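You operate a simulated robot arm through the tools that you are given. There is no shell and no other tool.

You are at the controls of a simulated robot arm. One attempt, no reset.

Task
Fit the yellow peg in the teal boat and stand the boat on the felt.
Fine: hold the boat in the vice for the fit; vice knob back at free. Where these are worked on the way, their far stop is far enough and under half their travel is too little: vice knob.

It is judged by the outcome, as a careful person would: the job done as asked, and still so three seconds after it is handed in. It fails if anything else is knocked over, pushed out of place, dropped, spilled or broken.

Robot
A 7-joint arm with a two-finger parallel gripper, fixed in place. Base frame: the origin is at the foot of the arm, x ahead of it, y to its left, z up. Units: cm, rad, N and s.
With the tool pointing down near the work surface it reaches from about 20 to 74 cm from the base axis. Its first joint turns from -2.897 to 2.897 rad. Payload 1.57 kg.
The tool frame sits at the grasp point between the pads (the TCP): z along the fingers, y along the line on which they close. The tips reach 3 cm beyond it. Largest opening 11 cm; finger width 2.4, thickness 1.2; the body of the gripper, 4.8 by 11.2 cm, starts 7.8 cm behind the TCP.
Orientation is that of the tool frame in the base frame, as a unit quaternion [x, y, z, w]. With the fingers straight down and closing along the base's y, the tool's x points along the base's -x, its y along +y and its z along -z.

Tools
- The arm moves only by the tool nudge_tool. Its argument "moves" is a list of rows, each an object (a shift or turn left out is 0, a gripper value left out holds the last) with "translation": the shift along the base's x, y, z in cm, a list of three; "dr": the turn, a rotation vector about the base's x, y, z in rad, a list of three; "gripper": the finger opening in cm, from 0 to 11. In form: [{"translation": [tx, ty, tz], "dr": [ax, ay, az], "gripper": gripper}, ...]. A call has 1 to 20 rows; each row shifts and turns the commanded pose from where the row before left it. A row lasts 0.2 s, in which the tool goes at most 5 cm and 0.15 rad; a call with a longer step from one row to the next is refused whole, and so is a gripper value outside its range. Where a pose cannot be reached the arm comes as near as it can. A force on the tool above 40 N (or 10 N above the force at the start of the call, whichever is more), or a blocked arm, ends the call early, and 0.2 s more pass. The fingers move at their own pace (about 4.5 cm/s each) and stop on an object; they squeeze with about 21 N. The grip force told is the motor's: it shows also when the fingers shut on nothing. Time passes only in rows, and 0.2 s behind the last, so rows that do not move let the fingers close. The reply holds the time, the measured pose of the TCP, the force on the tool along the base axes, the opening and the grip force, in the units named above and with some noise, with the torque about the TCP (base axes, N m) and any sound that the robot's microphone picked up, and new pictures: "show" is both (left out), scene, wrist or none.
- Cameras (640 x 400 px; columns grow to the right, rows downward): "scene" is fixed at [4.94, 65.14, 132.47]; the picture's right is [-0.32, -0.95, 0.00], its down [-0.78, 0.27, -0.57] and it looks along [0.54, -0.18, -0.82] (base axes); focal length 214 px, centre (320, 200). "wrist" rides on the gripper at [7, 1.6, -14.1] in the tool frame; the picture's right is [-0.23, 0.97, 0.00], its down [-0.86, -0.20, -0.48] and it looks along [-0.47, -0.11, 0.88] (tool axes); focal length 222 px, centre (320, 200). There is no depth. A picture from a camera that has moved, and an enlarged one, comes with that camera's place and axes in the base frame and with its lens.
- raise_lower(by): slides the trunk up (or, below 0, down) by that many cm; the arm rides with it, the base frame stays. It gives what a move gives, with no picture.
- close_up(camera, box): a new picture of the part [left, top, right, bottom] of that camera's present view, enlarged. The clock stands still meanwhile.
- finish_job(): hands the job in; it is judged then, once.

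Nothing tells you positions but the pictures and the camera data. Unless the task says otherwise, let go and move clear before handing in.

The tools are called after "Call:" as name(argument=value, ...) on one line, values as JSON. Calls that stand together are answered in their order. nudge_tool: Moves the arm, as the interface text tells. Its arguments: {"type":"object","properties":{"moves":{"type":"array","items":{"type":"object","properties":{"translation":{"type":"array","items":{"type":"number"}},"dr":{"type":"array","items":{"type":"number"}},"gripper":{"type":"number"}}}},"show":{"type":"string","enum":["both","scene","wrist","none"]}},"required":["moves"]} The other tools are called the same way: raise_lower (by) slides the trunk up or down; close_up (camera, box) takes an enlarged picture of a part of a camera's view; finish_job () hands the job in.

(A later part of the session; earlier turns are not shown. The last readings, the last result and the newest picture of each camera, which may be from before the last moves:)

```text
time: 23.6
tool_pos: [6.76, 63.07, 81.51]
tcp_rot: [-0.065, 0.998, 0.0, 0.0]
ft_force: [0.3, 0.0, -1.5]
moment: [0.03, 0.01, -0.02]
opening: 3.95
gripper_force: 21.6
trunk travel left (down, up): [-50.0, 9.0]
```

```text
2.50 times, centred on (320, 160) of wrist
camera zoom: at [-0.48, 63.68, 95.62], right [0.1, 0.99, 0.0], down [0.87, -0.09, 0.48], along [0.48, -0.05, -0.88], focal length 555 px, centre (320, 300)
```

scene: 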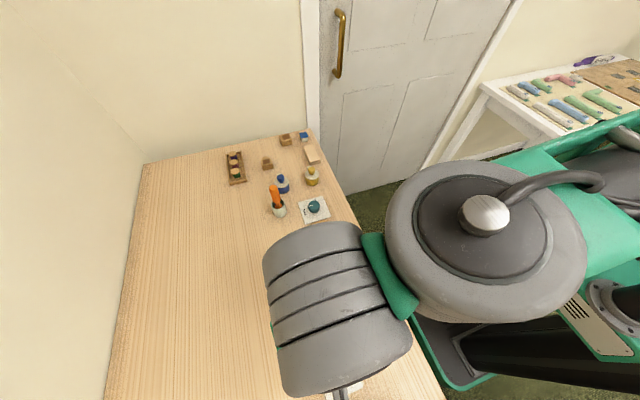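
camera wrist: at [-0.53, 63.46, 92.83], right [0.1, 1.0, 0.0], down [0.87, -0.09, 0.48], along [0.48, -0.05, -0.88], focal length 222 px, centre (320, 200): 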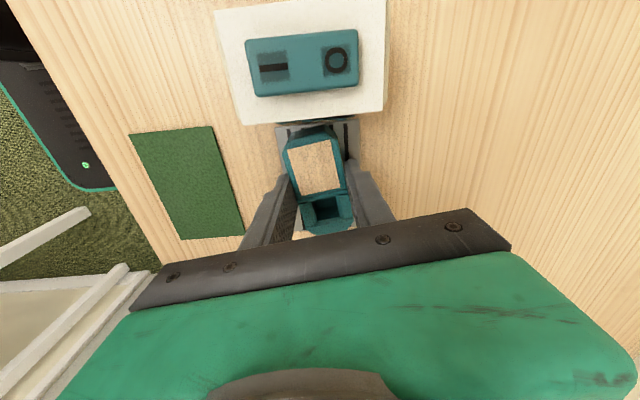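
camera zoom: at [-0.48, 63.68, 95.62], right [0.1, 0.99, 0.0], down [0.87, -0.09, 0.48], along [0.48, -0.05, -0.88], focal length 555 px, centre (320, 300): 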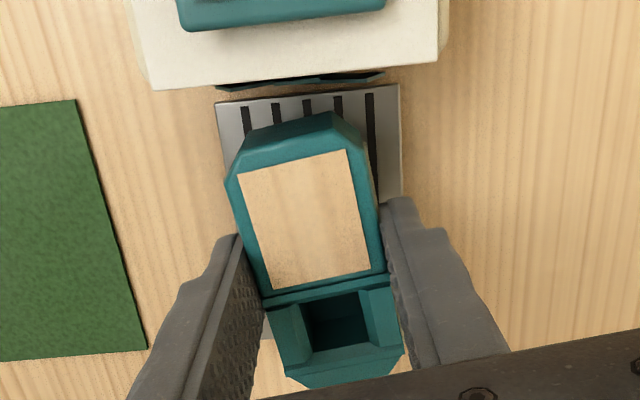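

The boat is held firmly now. I'll raise it, carry it high over to above the vice, and square it up with the tray.

Call:
nudge_tool(moves=[{"translation": [0, 0, 1]}, {"translation": [0, 0, 2]}, {"translation": [0, 0, 2.5]}, {"translation": [0, 0, 2.5]}, {"translation": [0, 0, 2]}, {"translation": [1, -0.3, 0.5], "dr": [0, 0, -0.03]}, {"translation": [2.5, -0.9, 0], "dr": [0, 0, -0.05]}, {"translation": [3, -1.1, 0], "dr": [0, 0, -0.05]}, {"translation": [3, -1.1, 0]}, {"translation": [3, -1.1, 0]}, {"translation": [3, -1.1, 0]}, {"translation": [2.5, -0.9, 0]}, {"translation": [2, -0.7, 0]}, {"translation": [0.9, -0.3, 0]}, {"translation": [0, 0, 0]}], show="both")

Call:
close_up(camera="wrist", box=[220, 50, 400, 240])

```text
time: 26.8
tool_pos: [27.61, 55.43, 92.02]
tcp_rot: [0.001, 1.0, 0.0, -0.001]
ft_force: [0.2, -0.4, -0.4]
moment: [-0.03, -0.02, -0.02]
opening: 3.98
gripper_force: 20.9
trunk travel left (down, up): [-50.0, 9.0]
camera wrist: at [20.51, 56.94, 106.12], right [0.23, 0.97, 0.0], down [0.86, -0.2, 0.48], along [0.47, -0.11, -0.88], focal length 222 px, centre (320, 200)
```

scene: 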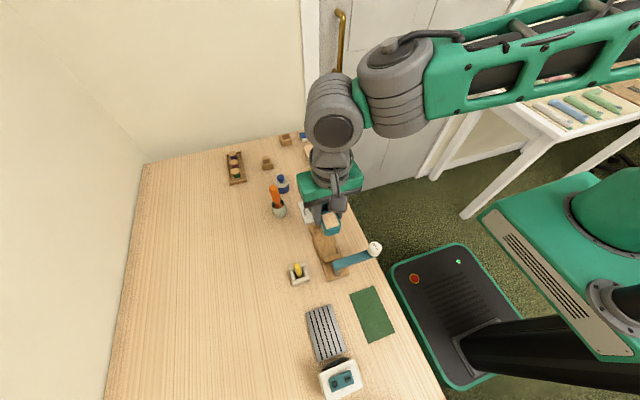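
wrist: 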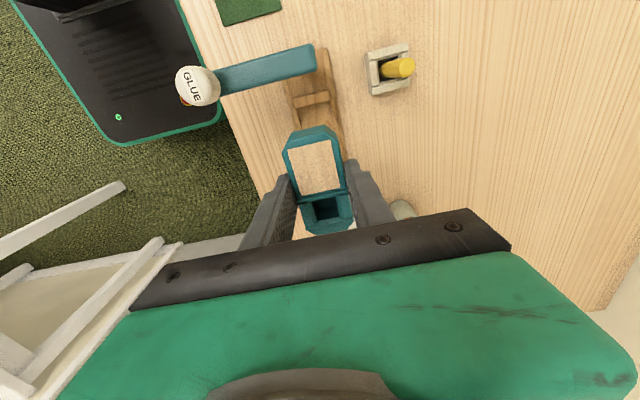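

```text
2.11 times, centred on (310, 145) of wrist
camera zoom: at [20.51, 56.94, 106.12], right [0.23, 0.97, 0.0], down [0.86, -0.2, 0.48], along [0.47, -0.11, -0.88], focal length 468 px, centre (341, 316)
```

zoom: 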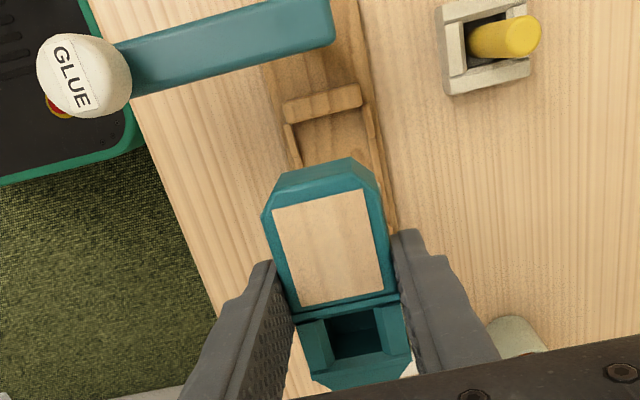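

The boat hangs level above the tray. I'll lower to just above the vice jaws and check alignment.

Call:
nudge_tool(moves=[{"translation": [0, 0, -2]}, {"translation": [0, 0, -3]}, {"translation": [0, 0, -3]}, {"translation": [0, 0, -1.5]}, {"translation": [0, 0, 0]}], show="both")

Call:
close_up(camera="wrist", box=[220, 50, 400, 240])

Call:
close_up(camera="scene", box=[280, 170, 400, 290])

```text
time: 28.0
tool_pos: [27.6, 55.69, 82.39]
tcp_rot: [0.0, 1.0, 0.0, 0.001]
ft_force: [0.5, 0.0, -0.4]
moment: [-0.02, -0.02, 0.0]
opening: 3.95
gripper_force: 20.9
trunk travel left (down, up): [-50.0, 9.0]
camera wrist: at [20.52, 57.15, 96.53], right [0.23, 0.97, 0.0], down [0.86, -0.2, 0.48], along [0.47, -0.11, -0.88], focal length 222 px, centre (320, 200)
```

scene: 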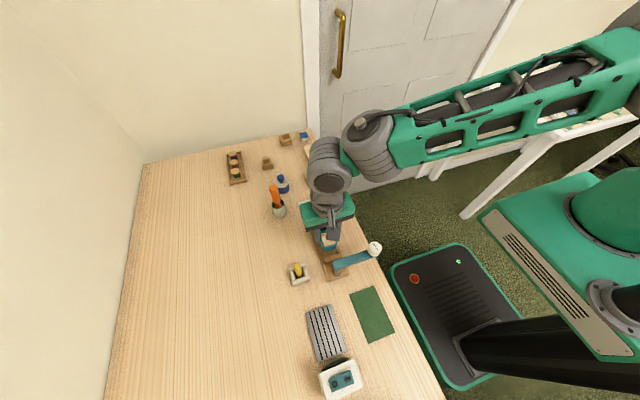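
wrist: 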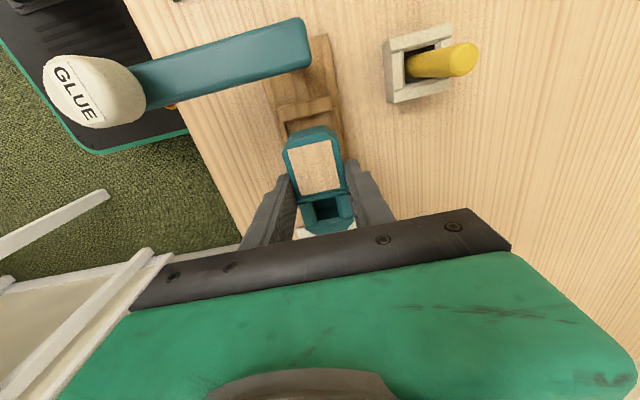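

```text
2.11 times, centred on (310, 145) of wrist
camera zoom: at [20.52, 57.15, 96.53], right [0.23, 0.97, 0.0], down [0.86, -0.2, 0.48], along [0.47, -0.11, -0.88], focal length 468 px, centre (341, 316)
```

zoom: 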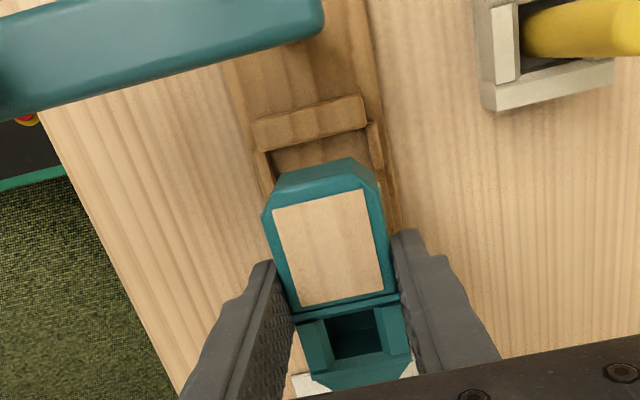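

```text
3.33 times, centred on (340, 230) of scene
camera zoom: at [4.94, 65.14, 132.47], right [-0.32, -0.95, 0.0], down [-0.78, 0.27, -0.57], along [0.54, -0.18, -0.82], focal length 715 px, centre (253, 100)
```

zoom: 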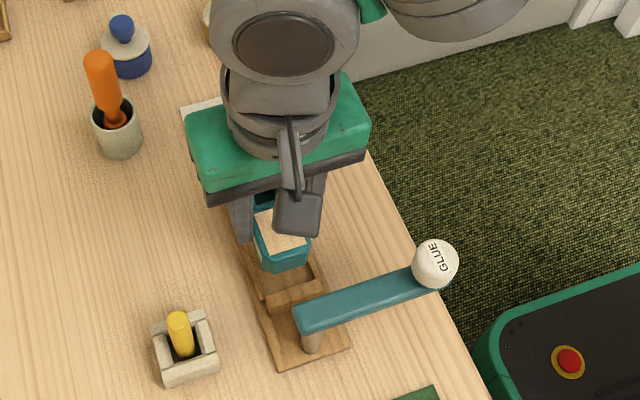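

The boat is slightly +y of the tray centre, by about 0.1 cm. I'll shift by that and lower slowly while watching the force.

Call:
nudge_tool(moves=[{"translation": [0.1, -0.1, -1.5]}, {"translation": [0, 0, -1]}, {"translation": [0, 0, -0.5]}, {"translation": [0, 0, 0]}], show="none")

Call:
close_up(camera="wrist", box=[220, 50, 400, 240])

Call:
close_up(camera="scene", box=[300, 210, 360, 270])

```text
time: 29.0
tool_pos: [27.78, 55.31, 79.37]
tcp_rot: [0.0, 1.0, 0.0, 0.0]
ft_force: [-0.7, -0.1, 0.6]
moment: [0.01, 0.02, 0.02]
opening: 3.95
gripper_force: 20.8
trunk travel left (down, up): [-50.0, 9.0]
```

```text
2.11 times, centred on (310, 145) of wrist
camera zoom: at [20.68, 56.93, 93.61], right [0.23, 0.97, 0.0], down [0.86, -0.2, 0.48], along [0.47, -0.11, -0.88], focal length 468 px, centre (341, 316)
```

zoom: 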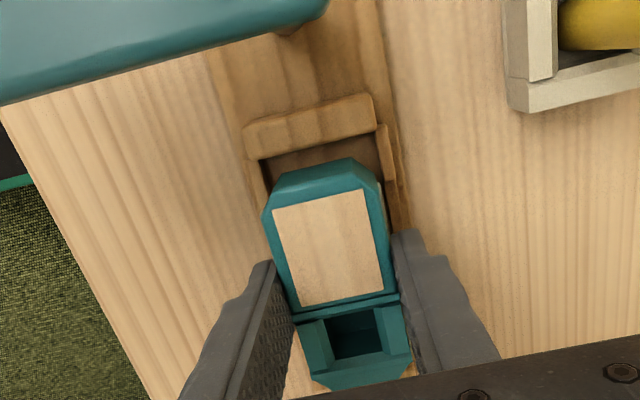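

```text
6.67 times, centred on (330, 240) of scene
camera zoom: at [4.94, 65.14, 132.47], right [-0.32, -0.95, 0.0], down [-0.78, 0.27, -0.57], along [0.54, -0.18, -0.82], focal length 1430 px, centre (253, -67)
```

zoom: 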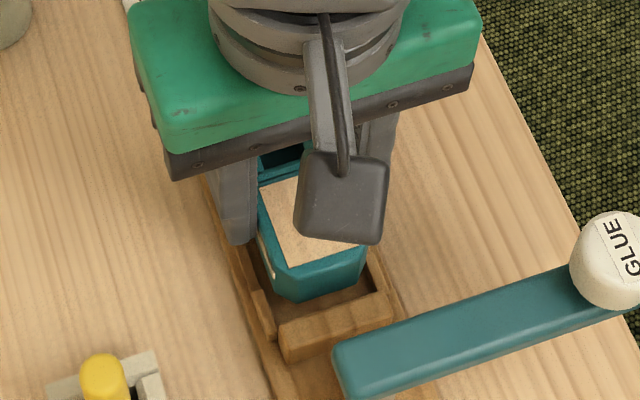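

Alignment looks good: the boat centre is at y = 55.31 and the tray centre at 55.35. I lower the last centimetre in small steps.

Call:
nudge_tool(moves=[{"translation": [0, 0, -0.3]}, {"translation": [0, 0, -0.2]}, {"translation": [0, 0, -0.2]}, {"translation": [0, 0, -0.2]}, {"translation": [0, 0, 0]}], show="none")

```text
time: 30.2
tool_pos: [27.68, 55.39, 78.63]
tcp_rot: [0.0, 1.0, 0.0, -0.001]
ft_force: [-1.0, 0.3, -0.2]
moment: [-0.01, 0.02, 0.02]
opening: 3.96
gripper_force: 21.2
trunk travel left (down, up): [-50.0, 9.0]
```

Call:
nudge_tool(moves=[{"translation": [0, 0, -0.15]}, {"translation": [0, 0, -0.15]}, {"translation": [0, 0, 0]}], show="none")

Call:
close_up(camera="wrist", box=[220, 50, 400, 240])

```text
time: 31.0
tool_pos: [27.77, 55.35, 78.25]
tcp_rot: [0.0, 1.0, 0.001, 0.001]
ft_force: [1.2, -0.3, 0.6]
moment: [0.01, -0.02, -0.01]
opening: 3.95
gripper_force: 21.3
trunk travel left (down, up): [-50.0, 9.0]
```

```text
2.11 times, centred on (310, 145) of wrist
camera zoom: at [20.73, 56.92, 92.43], right [0.23, 0.97, 0.0], down [0.86, -0.2, 0.48], along [0.47, -0.11, -0.88], focal length 468 px, centre (341, 316)
```

zoom: 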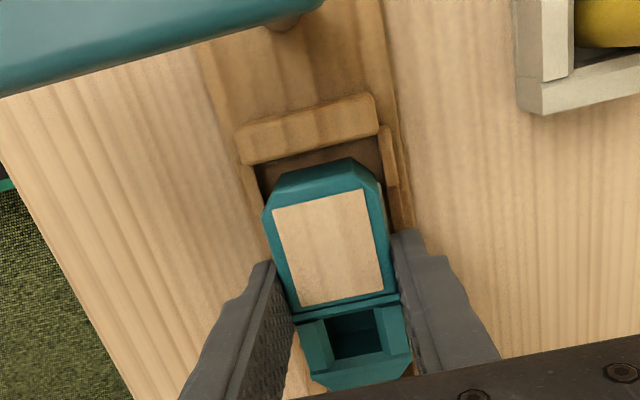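

There is no contact yet, so I continue down gently.

Call:
nudge_tool(moves=[{"translation": [0, 0, -0.12]}, {"translation": [0, 0, -0.12]}, {"translation": [0, 0, 0]}], show="none")

```text
time: 31.8
tool_pos: [27.74, 55.34, 78.23]
tcp_rot: [0.002, 1.0, 0.001, 0.001]
ft_force: [2.2, -3.8, 19.1]
moment: [-0.23, -0.12, 0.01]
opening: 4.01
gripper_force: 20.9
trunk travel left (down, up): [-50.0, 9.0]
```

Contact at about 19 N, so the boat has reached the tray floor. I relieve the force a little and open.

Call:
nudge_tool(moves=[{"translation": [0, 0, 0.15]}, {"translation": [0, 0, 0], "gripper": 4.4}, {"translation": [0, 0, 0], "gripper": 5.2}, {"translation": [0, 0, 0]}, {"translation": [0, 0, 0]}], show="wrist")

Call:
close_up(camera="wrist", box=[220, 50, 400, 240])

```text
time: 33.0
tool_pos: [27.7, 55.51, 78.16]
tcp_rot: [0.0, 1.0, 0.0, -0.001]
ft_force: [1.1, 0.1, 0.4]
moment: [-0.01, 0.0, 0.01]
opening: 5.21
gripper_force: 0.1
trunk travel left (down, up): [-50.0, 9.0]
camera wrist: at [20.65, 56.99, 92.3], right [0.23, 0.97, 0.0], down [0.86, -0.2, 0.48], along [0.47, -0.11, -0.88], focal length 222 px, centre (320, 200)
```

wrist: 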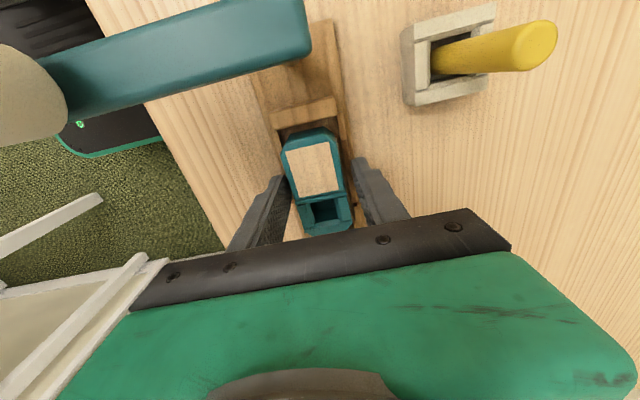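

```text
2.11 times, centred on (310, 145) of wrist
camera zoom: at [20.65, 56.99, 92.3], right [0.23, 0.97, 0.0], down [0.86, -0.2, 0.48], along [0.47, -0.11, -0.88], focal length 468 px, centre (341, 316)
```

zoom: 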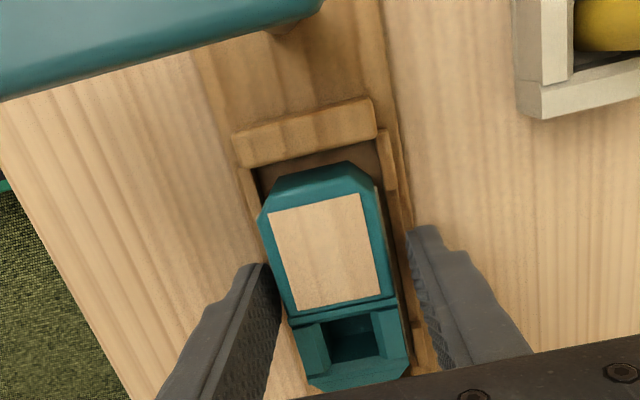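

The boat is seated in the tray and released. I retreat straight up and inspect.

Call:
nudge_tool(moves=[{"translation": [0, 0, 1]}, {"translation": [0, 0, 3]}, {"translation": [0, 0, 4.5]}, {"translation": [4, 0, 2]}, {"translation": [4, 0, 0], "gripper": 7}, {"translation": [0, 0, 0]}], show="both")

Call:
close_up(camera="wrist", box=[230, 20, 390, 140])

Call:
close_up(camera="wrist", box=[260, 110, 380, 220])

```text
time: 34.4
tool_pos: [35.83, 55.25, 88.75]
tcp_rot: [0.0, 1.0, 0.0, 0.001]
ft_force: [-0.1, -0.6, -0.2]
moment: [0.0, 0.01, 0.02]
opening: 7.01
gripper_force: 0.0
trunk travel left (down, up): [-50.0, 9.0]
camera wrist: at [28.76, 56.82, 102.89], right [0.23, 0.97, 0.0], down [0.86, -0.2, 0.48], along [0.47, -0.11, -0.88], focal length 222 px, centre (320, 200)
```

scene: 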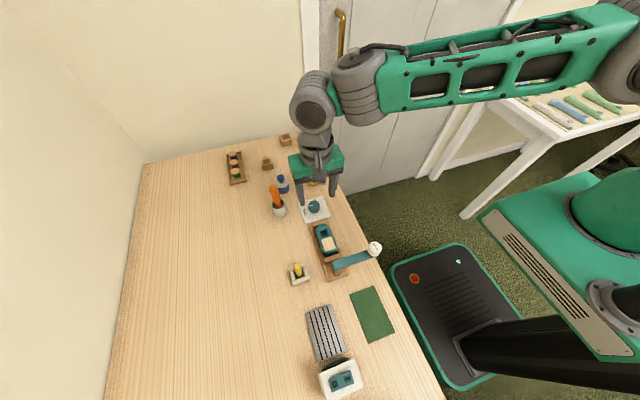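
wrist: 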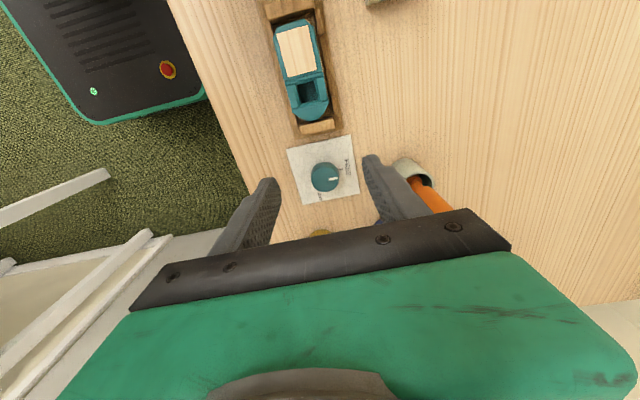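

```text
3.33 times, centred on (310, 80) of wrist
camera zoom: at [28.76, 56.82, 102.89], right [0.23, 0.97, 0.0], down [0.86, -0.2, 0.48], along [0.47, -0.11, -0.88], focal length 740 px, centre (353, 600)
```

zoom: 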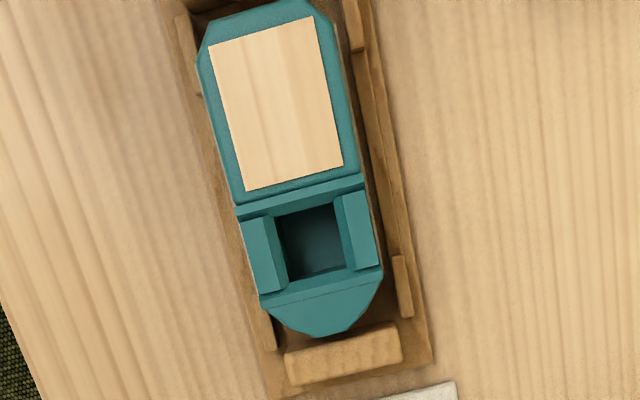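

```text
3.64 times, centred on (320, 165) of wrist
camera zoom: at [28.76, 56.82, 102.89], right [0.23, 0.97, 0.0], down [0.86, -0.2, 0.48], along [0.47, -0.11, -0.88], focal length 808 px, centre (320, 327)
```

zoom: 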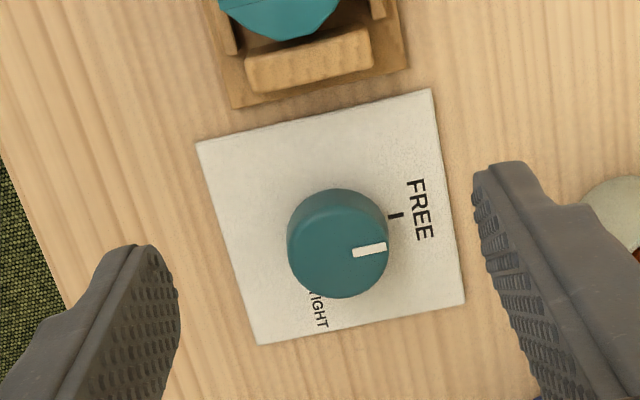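

The boat sits in the tray. FREE points to +y, the pointer is within a few degrees of it, and TIGHT lies about 120° clockwise seen from above. I'll go above the knob at about (39.9, 54.85) and pre-rotate the gripper counter-clockwise, so there's room to turn clockwise.

Call:
nudge_tool(moves=[{"translation": [2.05, -0.25, 0]}, {"translation": [2.0, -0.25, 0]}, {"dr": [0, 0, 0.14], "gripper": 5.5}, {"dr": [0, 0, 0.14]}, {"dr": [0, 0, 0.14]}, {"dr": [0, 0, 0.14]}, {"dr": [0, 0, 0.14]}, {"dr": [0, 0, 0.14]}, {"dr": [0, 0, 0.14]}, {"dr": [0, 0, 0.14]}, {"dr": [0, 0, 0.14]}, {"dr": [0, 0, 0.14]}, {"dr": [0, 0, 0.14]}, {"translation": [0, 0, 0]}], show="both")

Call:
close_up(camera="wrist", box=[220, 80, 420, 230])

```text
time: 37.4
tool_pos: [39.78, 54.84, 88.72]
tcp_rot: [-0.696, 0.718, 0.0, 0.0]
ft_force: [-0.1, 1.0, 0.0]
moment: [-0.04, 0.05, -0.01]
opening: 5.51
gripper_force: 0.0
trunk travel left (down, up): [-50.0, 9.0]
camera wrist: at [37.9, 47.81, 102.81], right [-0.97, 0.26, 0.0], down [0.22, 0.85, 0.48], along [0.12, 0.46, -0.88], focal length 222 px, centre (320, 200)
```

scene: 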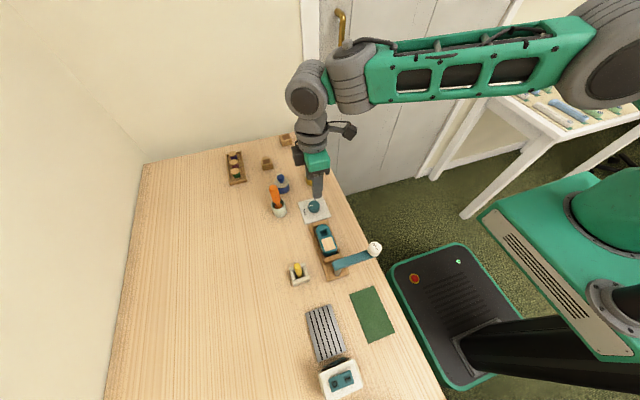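
wrist: 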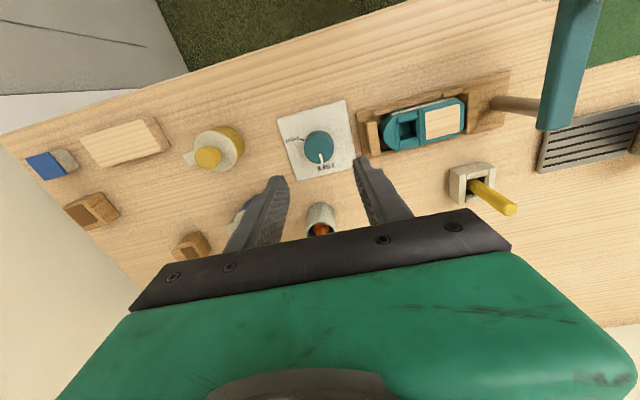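

```text
2.67 times, centred on (320, 155) of wrist
camera zoom: at [37.9, 47.81, 102.81], right [-0.97, 0.26, 0.0], down [0.22, 0.85, 0.48], along [0.12, 0.46, -0.88], focal length 592 px, centre (320, 320)
```

zoom: 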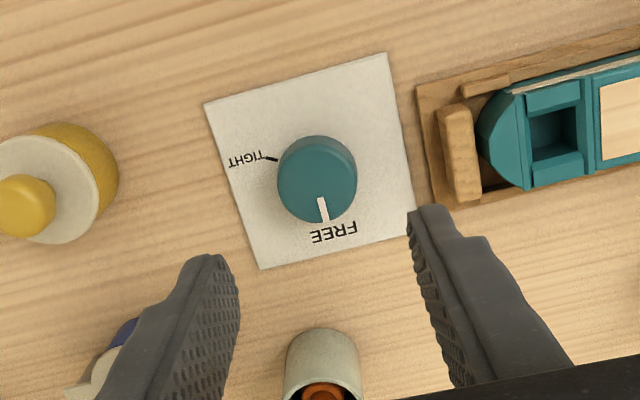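

The view confirms FREE at about 0°, TIGHT at about 120–125° clockwise, and the knob axis at (39.9, 54.9). I descend around the knob.

Call:
nudge_tool(moves=[{"translation": [0.12, 0.08, -4]}, {"translation": [0, 0, -3.5]}, {"translation": [0, 0, -2]}, {"translation": [0, 0, 0]}], show="wrist")

Call:
close_up(camera="wrist", box=[240, 80, 400, 230])

```text
time: 38.4
tool_pos: [40.27, 55.11, 79.28]
tcp_rot: [-0.696, 0.718, 0.0, 0.0]
ft_force: [0.5, -0.2, -0.1]
moment: [0.01, 0.0, 0.01]
opening: 5.5
gripper_force: 0.0
trunk travel left (down, up): [-50.0, 9.0]
camera wrist: at [38.34, 48.05, 93.41], right [-0.97, 0.26, 0.0], down [0.23, 0.85, 0.48], along [0.12, 0.46, -0.88], focal length 222 px, centre (320, 200)
```

wrist: 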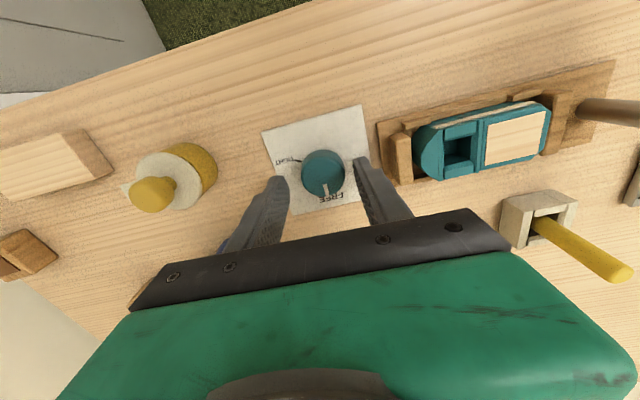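

```text
2.67 times, centred on (320, 155) of wrist
camera zoom: at [38.34, 48.05, 93.41], right [-0.97, 0.26, 0.0], down [0.23, 0.85, 0.48], along [0.12, 0.46, -0.88], focal length 592 px, centre (320, 320)
```

zoom: 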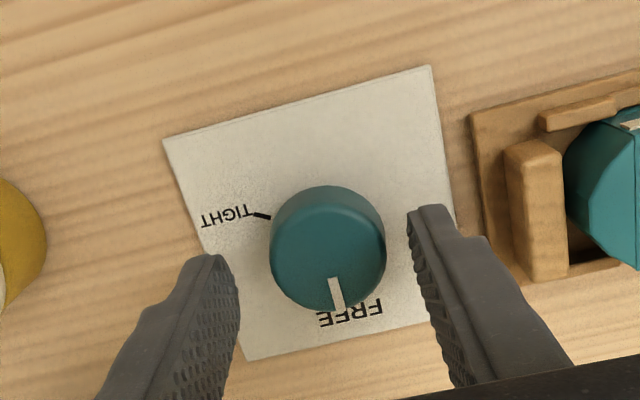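

The knob is centred between the fingers. I go down the last bit and close on it.

Call:
nudge_tool(moves=[{"translation": [0, 0, -1.0]}, {"translation": [0, 0, -0.4]}, {"translation": [0, 0, 0], "gripper": 4}, {"translation": [0, 0, 0]}, {"translation": [0, 0, 0], "gripper": 2.5}, {"translation": [0, 0, 0]}, {"translation": [0, 0, 0]}], show="wrist")

Call:
close_up(camera="wrist", box=[240, 80, 400, 230])

```text
time: 40.0
tool_pos: [40.07, 55.1, 77.77]
tcp_rot: [-0.697, 0.717, -0.001, 0.0]
ft_force: [-6.2, 0.4, -0.1]
moment: [0.04, 0.2, -0.03]
opening: 3.75
gripper_force: 39.4
trunk travel left (down, up): [-50.0, 9.0]
camera wrist: at [38.08, 48.09, 91.98], right [-0.97, 0.26, 0.0], down [0.23, 0.85, 0.48], along [0.12, 0.46, -0.88], focal length 222 px, centre (320, 200)
```

wrist: 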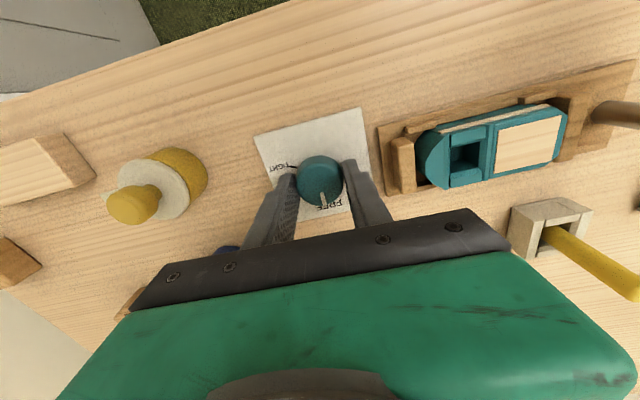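

```text
2.67 times, centred on (320, 155) of wrist
camera zoom: at [38.08, 48.09, 91.98], right [-0.97, 0.26, 0.0], down [0.23, 0.85, 0.48], along [0.12, 0.46, -0.88], focal length 592 px, centre (320, 320)
```

zoom: 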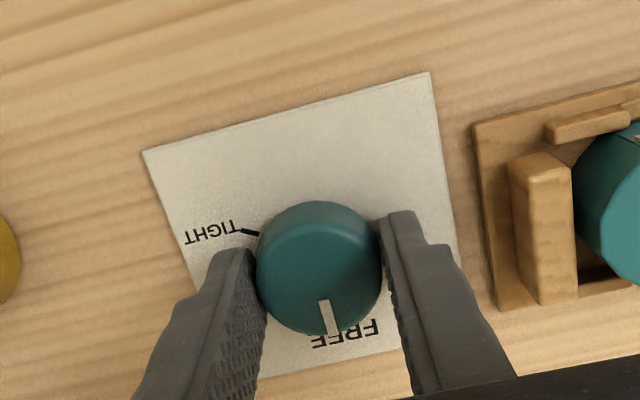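

The knob is gripped at 3.75 cm. I now turn clockwise about 1 rad and check.

Call:
nudge_tool(moves=[{"translation": [-0.08, 0, 0]}, {"dr": [0, 0, -0.1]}, {"dr": [0, 0, -0.1]}, {"dr": [0, 0, -0.1]}, {"dr": [0, 0, -0.1]}, {"dr": [0, 0, -0.1]}, {"dr": [0, 0, -0.1]}, {"dr": [0, 0, -0.1]}, {"dr": [0, 0, -0.1]}, {"dr": [0, 0, -0.1]}, {"dr": [0, 0, -0.1]}, {"translation": [0, 0, 0]}], show="wrist")

Call:
close_up(camera="wrist", box=[240, 80, 400, 230])

```text
time: 42.6
tool_pos: [40.18, 55.08, 77.82]
tcp_rot: [-0.266, 0.964, 0.001, 0.001]
ft_force: [27.2, 13.9, 4.4]
moment: [0.24, -0.78, 0.0]
opening: 3.74
gripper_force: 43.8
trunk travel left (down, up): [-50.0, 9.0]
camera wrist: at [33.15, 52.71, 91.96], right [-0.3, 0.95, 0.0], down [0.84, 0.26, 0.48], along [0.46, 0.15, -0.88], focal length 222 px, centre (320, 200)
```

wrist: 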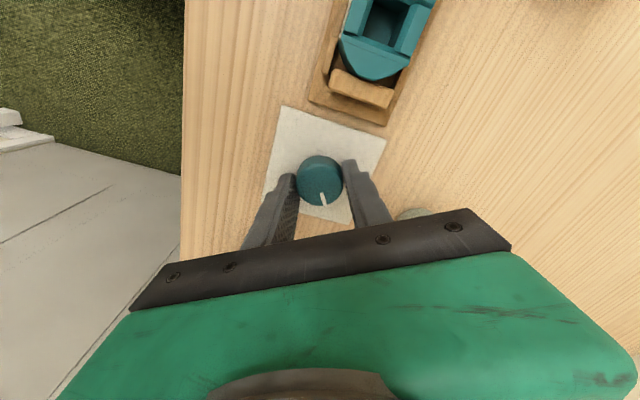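

```text
2.67 times, centred on (320, 155) of wrist
camera zoom: at [33.15, 52.71, 91.96], right [-0.3, 0.95, 0.0], down [0.84, 0.26, 0.48], along [0.46, 0.15, -0.88], focal length 592 px, centre (320, 320)
```

zoom: 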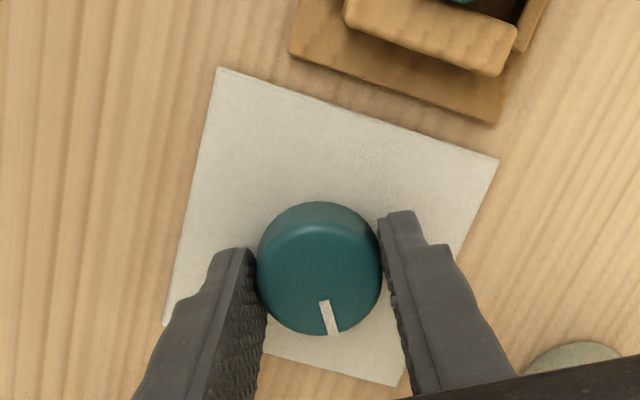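

The knob is turning with the gripper and the jaw is moving towards the bow. Side force has built up to about 30 N, so I'll ease the tool position towards the knob axis before continuing.

Call:
nudge_tool(moves=[{"translation": [0.15, 0.08, 0]}, {"translation": [0.15, 0.08, 0]}, {"translation": [0, 0, 0]}], show="none")

```text
time: 43.4
tool_pos: [40.09, 54.98, 77.73]
tcp_rot: [-0.268, 0.964, 0.0, -0.001]
ft_force: [9.2, 4.0, 14.3]
moment: [-0.07, 0.09, 0.02]
opening: 3.74
gripper_force: 43.3
trunk travel left (down, up): [-50.0, 9.0]
```

The force has dropped. I continue turning clockwise in small batches.

Call:
nudge_tool(moves=[{"translation": [0.06, 0.03, 0.08]}, {"dr": [0, 0, -0.1]}, {"dr": [0, 0, -0.1]}, {"dr": [0, 0, -0.1]}, {"dr": [0, 0, -0.1]}, {"translation": [0, 0, 0]}], show="none")

```text
time: 44.8
tool_pos: [40.18, 55.02, 77.79]
tcp_rot: [-0.07, 0.998, -0.001, 0.0]
ft_force: [-7.9, -9.9, 10.5]
moment: [-0.39, 0.8, -0.01]
opening: 3.74
gripper_force: 43.0
trunk travel left (down, up): [-50.0, 9.0]
```

Call:
nudge_tool(moves=[{"translation": [-0.05, -0.08, 0.05]}, {"dr": [0, 0, -0.1]}, {"dr": [0, 0, -0.1]}, {"dr": [0, 0, -0.1]}, {"dr": [0, 0, -0.1]}, {"translation": [0, 0, 0]}], show="wrist")

Call:
close_up(camera="wrist", box=[240, 40, 400, 230])

```text
time: 46.2
tool_pos: [40.06, 55.02, 77.86]
tcp_rot: [0.131, 0.991, -0.001, 0.0]
ft_force: [-3.2, -5.2, -7.8]
moment: [0.01, -0.18, -0.02]
opening: 3.75
gripper_force: 43.3
trunk travel left (down, up): [-50.0, 9.0]
camera wrist: at [33.7, 58.25, 91.96], right [0.47, 0.88, 0.0], down [0.77, -0.41, 0.48], along [0.42, -0.23, -0.88], focal length 222 px, centre (320, 200)
```

wrist: 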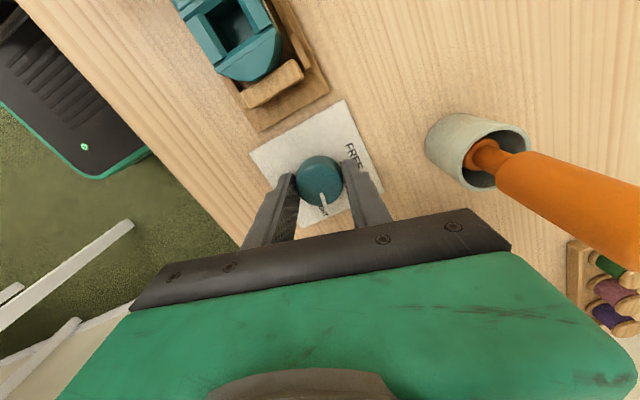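

```text
2.11 times, centred on (320, 135) of wrist
camera zoom: at [33.7, 58.25, 91.96], right [0.47, 0.88, 0.0], down [0.77, -0.41, 0.48], along [0.42, -0.23, -0.88], focal length 468 px, centre (320, 337)
```

zoom: 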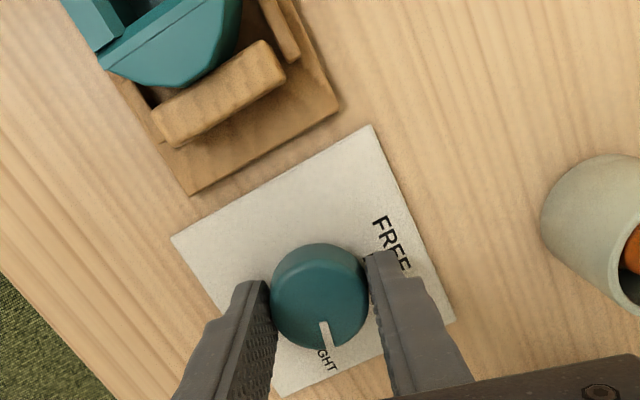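

The pointer is nearly at TIGHT after about 103°. I continue towards the stop.

Call:
nudge_tool(moves=[{"translation": [-0.03, -0.06, 0]}, {"dr": [0, 0, -0.1]}, {"dr": [0, 0, -0.1]}, {"dr": [0, 0, -0.08]}, {"translation": [0, 0, 0]}], show="none")

Call:
close_up(camera="wrist", box=[240, 40, 400, 230])

```text
time: 47.4
tool_pos: [40.19, 54.97, 77.9]
tcp_rot: [0.268, 0.963, -0.001, 0.0]
ft_force: [-3.1, -1.4, -15.3]
moment: [0.11, 0.09, 0.03]
opening: 3.75
gripper_force: 43.7
trunk travel left (down, up): [-50.0, 9.0]
```

```text
2.11 times, centred on (320, 135) of wrist
camera zoom: at [34.87, 59.85, 91.96], right [0.7, 0.72, 0.0], down [0.63, -0.61, 0.48], along [0.34, -0.34, -0.88], focal length 468 px, centre (320, 337)
```

zoom: 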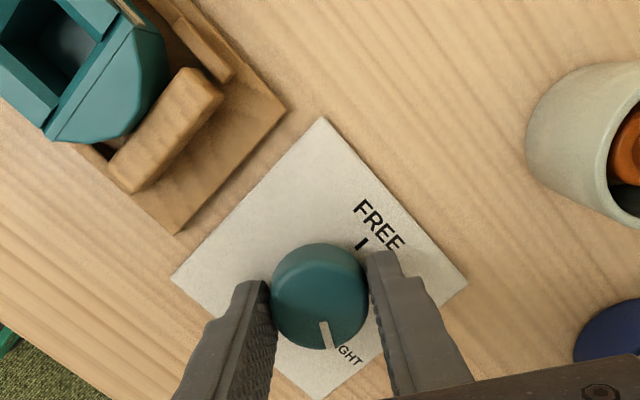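

Call:
nudge_tool(moves=[{"translation": [-0.03, 0, -0.12]}, {"dr": [0, 0, -0.08]}, {"dr": [0, 0, -0.08]}, {"translation": [0, 0, 0]}], show="none")

Call:
close_up(camera="wrist", box=[240, 40, 400, 230])

```text
time: 48.4
tool_pos: [40.14, 54.96, 77.84]
tcp_rot: [0.343, 0.939, -0.001, 0.0]
ft_force: [0.0, -11.0, -0.3]
moment: [-0.77, -0.14, 0.33]
opening: 3.69
gripper_force: 43.5
trunk travel left (down, up): [-50.0, 9.0]
```

```text
2.11 times, centred on (320, 135) of wrist
camera zoom: at [35.75, 60.51, 92.01], right [0.8, 0.6, 0.0], down [0.52, -0.7, 0.48], along [0.29, -0.38, -0.88], focal length 468 px, centre (320, 337)
```

zoom: 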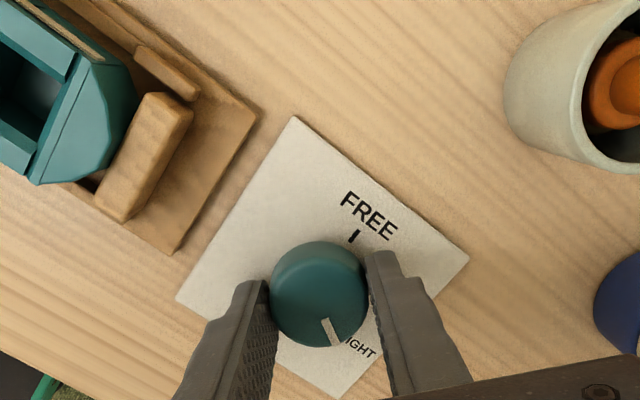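

The turning torque jumped to 0.33 N·m and the pads slipped slightly, so the TIGHT stop is reached. I release and rise.

Call:
nudge_tool(moves=[{"translation": [0, 0, 0], "gripper": 5.5}, {"translation": [0, 0, 0]}, {"translation": [0, 0, 2]}, {"translation": [0, 0, 4]}, {"translation": [0, 0, 5]}, {"translation": [0, 0, 0]}], show="wrist")

Call:
close_up(camera="wrist", box=[180, 40, 380, 220])

Call:
close_up(camera="scene", box=[290, 190, 370, 290])

```text
time: 49.8
tool_pos: [40.25, 55.2, 88.65]
tcp_rot: [0.343, 0.939, 0.001, 0.0]
ft_force: [0.3, -0.8, -0.9]
moment: [0.02, -0.02, 0.01]
opening: 5.51
gripper_force: 0.0
trunk travel left (down, up): [-50.0, 9.0]
camera wrist: at [35.78, 60.7, 102.84], right [0.8, 0.6, 0.0], down [0.53, -0.7, 0.48], along [0.29, -0.38, -0.88], focal length 222 px, centre (320, 200)
```

wrist: 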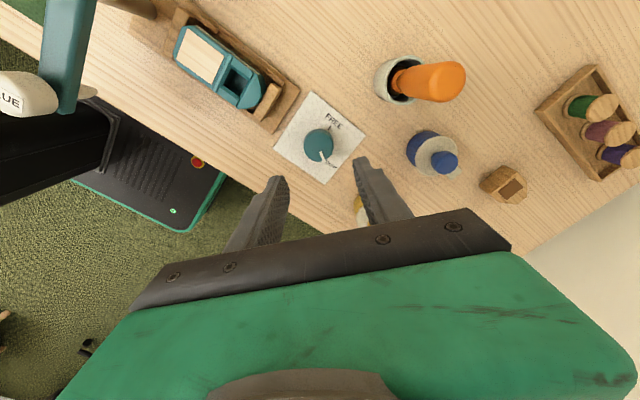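

```text
2.22 times, centred on (280, 130) of wrist
camera zoom: at [35.78, 60.7, 102.84], right [0.8, 0.6, 0.0], down [0.53, -0.7, 0.48], along [0.29, -0.38, -0.88], focal length 494 px, centre (409, 356)
```

zoom: 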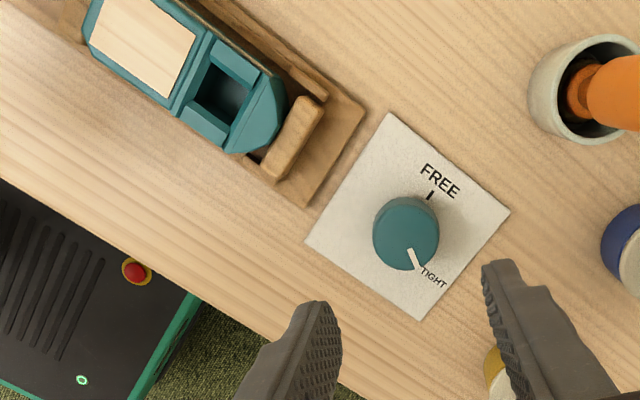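

```text
4.00 times, centred on (330, 240) of scene
camera zoom: at [4.94, 65.14, 132.47], right [-0.32, -0.95, 0.0], down [-0.78, 0.27, -0.57], along [0.54, -0.18, -0.82], focal length 858 px, centre (280, 40)
```

zoom: 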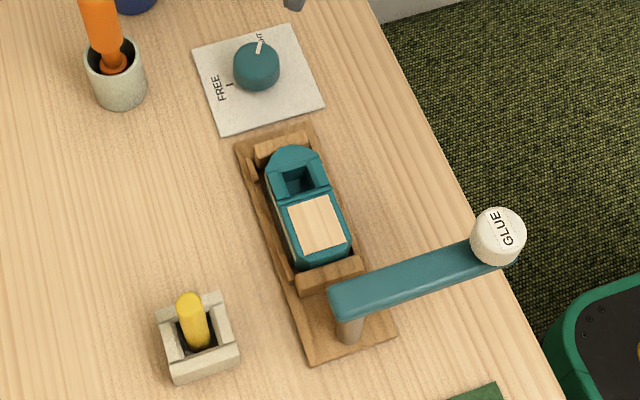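

The knob pointer is at TIGHT and the boat is held. I rotate the gripper back to yaw 0 and put the wrist camera right above the boat's hole to measure it precisely.

Call:
nudge_tool(moves=[{"dr": [0, 0, 0.14]}, {"dr": [0, 0, 0.14]}, {"dr": [0, 0, 0.14]}, {"translation": [-1.5, -0.5, 0], "dr": [0, 0, 0.14]}, {"translation": [-1.7, -0.6, -2], "dr": [0, 0, 0.143]}, {"translation": [0, 0, -2.5]}, {"translation": [0, 0, 0]}, {"translation": [0, 0, 0]}], show="wrist")

Call:
close_up(camera="wrist", box=[240, 0, 380, 130])

Call:
close_up(camera="wrist", box=[270, 40, 350, 110])

```text
time: 51.6
tool_pos: [37.06, 53.88, 84.03]
tcp_rot: [-0.001, 1.0, 0.0, 0.0]
ft_force: [-0.4, -1.1, 0.0]
moment: [0.02, 0.02, 0.0]
opening: 5.49
gripper_force: 0.1
trunk travel left (down, up): [-50.0, 9.0]
camera wrist: at [29.88, 55.43, 98.31], right [0.22, 0.97, 0.0], down [0.86, -0.2, 0.48], along [0.47, -0.11, -0.88], focal length 222 px, centre (320, 200)
```

wrist: 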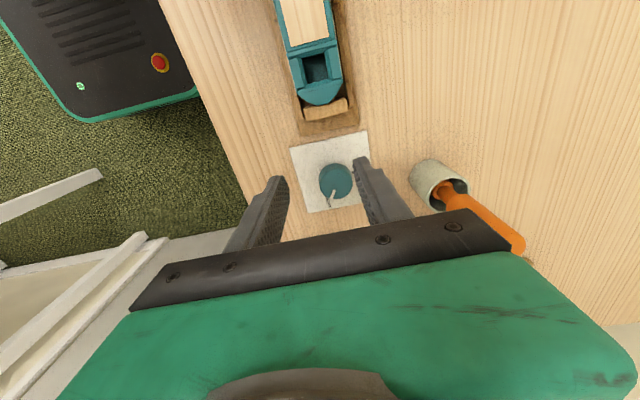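

```text
3.08 times, centred on (310, 65) of wrist
camera zoom: at [29.88, 55.43, 98.31], right [0.22, 0.97, 0.0], down [0.86, -0.2, 0.48], along [0.47, -0.11, -0.88], focal length 684 px, centre (351, 615)
```

zoom: 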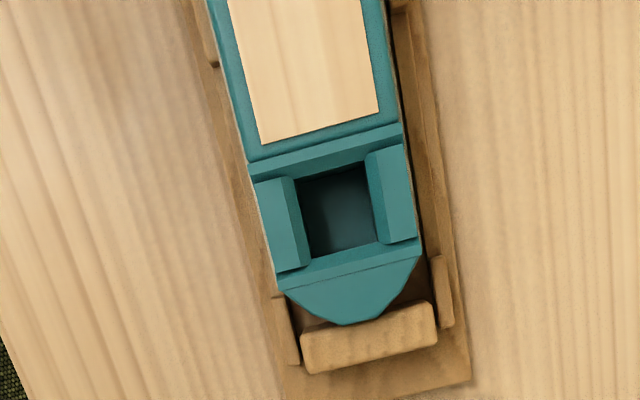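

```text
5.71 times, centred on (310, 75) of wrist
camera zoom: at [29.88, 55.43, 98.31], right [0.22, 0.97, 0.0], down [0.86, -0.2, 0.48], along [0.47, -0.11, -0.88], focal length 1269 px, centre (377, 914)
```

zoom: 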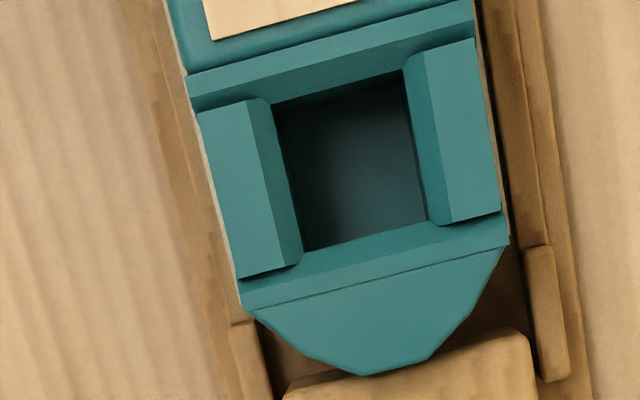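

The hole is about 1.9 cm square at roughly (29.05, 55.25), and the jaw has pushed the boat against the fixed block. Next I go above the peg.

Call:
nudge_tool(moves=[{"translation": [0, 0, 4]}, {"translation": [-2, 1.5, 3.5]}, {"translation": [-3.5, 2.5, 0.5]}, {"translation": [-3.5, 2.5, 0]}, {"translation": [-3.5, 2.5, 0]}, {"translation": [-3.1, 2, 0]}, {"translation": [0, 0, 0]}, {"translation": [0, 0, -3]}, {"translation": [0, 0, 0]}], show="both")

Call:
close_up(camera="wrist", box=[250, 120, 400, 230])

```text
time: 53.6
tool_pos: [21.2, 65.04, 89.01]
tcp_rot: [0.0, 1.0, 0.001, 0.0]
ft_force: [-0.7, 0.6, -0.5]
moment: [0.0, -0.02, -0.02]
opening: 5.5
gripper_force: 0.1
trunk travel left (down, up): [-50.0, 9.0]
camera wrist: at [14.11, 66.49, 103.12], right [0.22, 0.97, 0.0], down [0.86, -0.2, 0.48], along [0.47, -0.11, -0.88], focal length 222 px, centre (320, 200)
```

scene: 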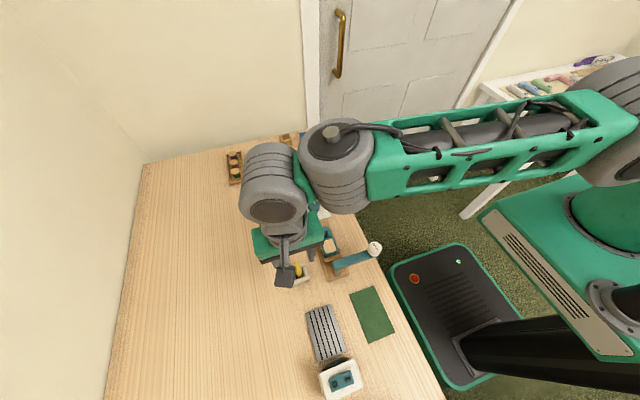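
wrist: 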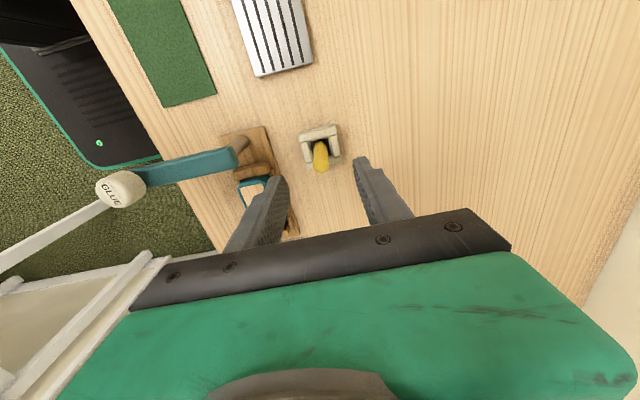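

```text
3.64 times, centred on (325, 175) of wrist
camera zoom: at [14.11, 66.49, 103.12], right [0.22, 0.97, 0.0], down [0.86, -0.2, 0.48], along [0.47, -0.11, -0.88], focal length 808 px, centre (302, 291)
```

zoom: 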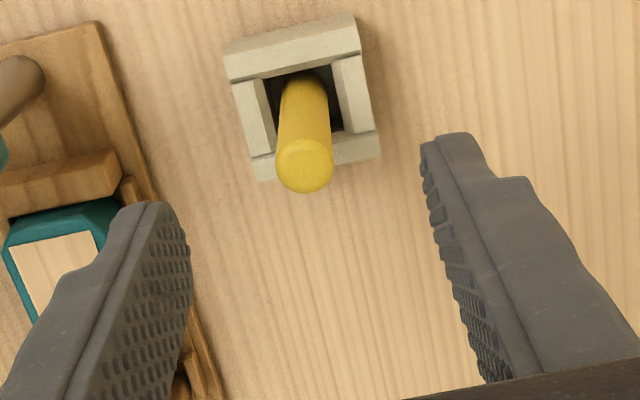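

The peg top is at about (21.3, 64.9), well between the fingers. I descend around it and look.

Call:
nudge_tool(moves=[{"translation": [0.1, 0, -2.5]}, {"translation": [0, 0, -2.5]}, {"translation": [0, 0, -2]}, {"translation": [0, 0, -0.9]}, {"translation": [0, 0, 0]}], show="wrist")

Call:
close_up(camera="wrist", box=[250, 100, 400, 230])

```text
time: 54.8
tool_pos: [21.33, 64.93, 81.37]
tcp_rot: [-0.001, 1.0, -0.001, 0.0]
ft_force: [0.3, 0.6, -0.2]
moment: [-0.04, 0.02, 0.0]
opening: 5.49
gripper_force: 0.0
trunk travel left (down, up): [-50.0, 9.0]
camera wrist: at [14.32, 66.4, 95.56], right [0.22, 0.97, 0.0], down [0.86, -0.2, 0.48], along [0.47, -0.11, -0.88], focal length 222 px, centre (320, 200)
```

wrist: 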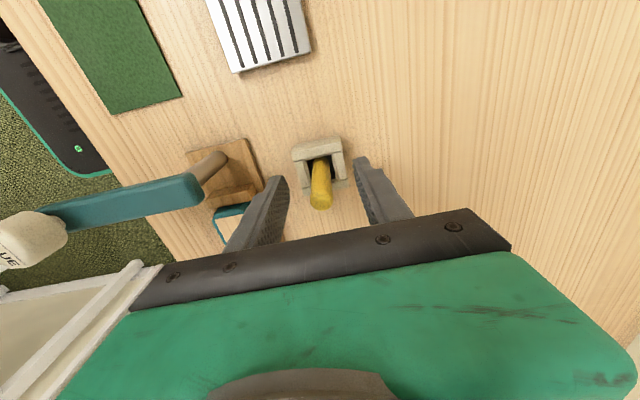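

```text
3.08 times, centred on (325, 165) of wrist
camera zoom: at [14.32, 66.4, 95.56], right [0.22, 0.97, 0.0], down [0.86, -0.2, 0.48], along [0.47, -0.11, -0.88], focal length 684 px, centre (305, 308)
```

zoom: 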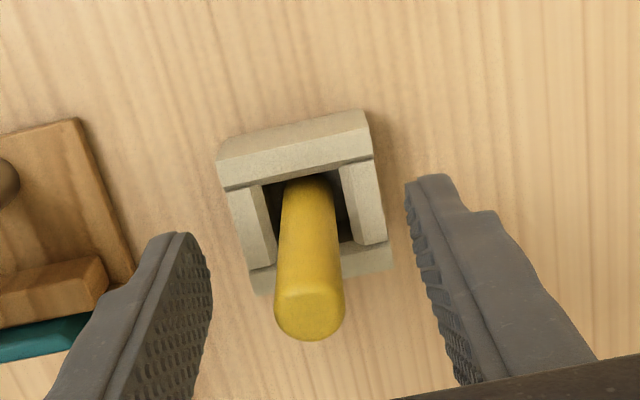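

The peg is centred at the grasp point. I close on it.

Call:
nudge_tool(moves=[{"translation": [0, -0.05, 0], "gripper": 3}, {"translation": [0, 0, 0]}, {"translation": [0, 0, 0], "gripper": 0.8}, {"translation": [0, 0, 0]}, {"translation": [0, 0, 0]}, {"translation": [0, 0, 0]}], show="wrist")

Call:
close_up(camera="wrist", box=[250, 100, 400, 230])

```text
time: 56.2
tool_pos: [21.42, 64.86, 81.5]
tcp_rot: [-0.001, 1.0, 0.0, 0.0]
ft_force: [0.9, -0.5, 0.4]
moment: [0.0, -0.05, 0.0]
opening: 1.42
gripper_force: 21.1
trunk travel left (down, up): [-50.0, 9.0]
camera wrist: at [14.3, 66.32, 95.6], right [0.22, 0.97, 0.0], down [0.86, -0.2, 0.48], along [0.47, -0.11, -0.88], focal length 222 px, centre (320, 200)
```

wrist: 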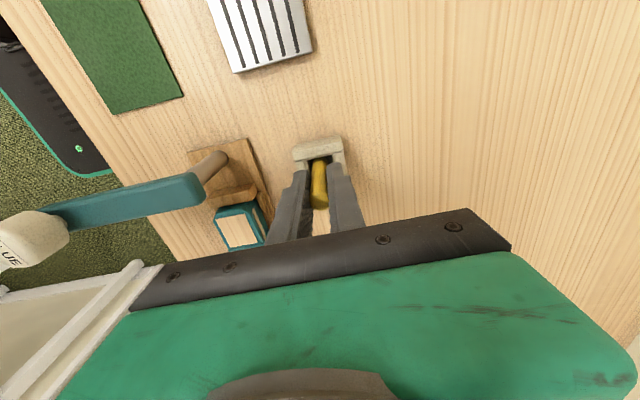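

```text
3.08 times, centred on (325, 165) of wrist
camera zoom: at [14.3, 66.32, 95.6], right [0.22, 0.97, 0.0], down [0.86, -0.2, 0.48], along [0.47, -0.11, -0.88], focal length 684 px, centre (305, 308)
```

zoom: 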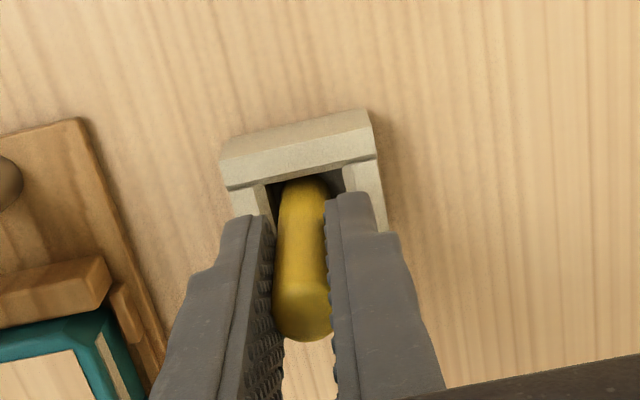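

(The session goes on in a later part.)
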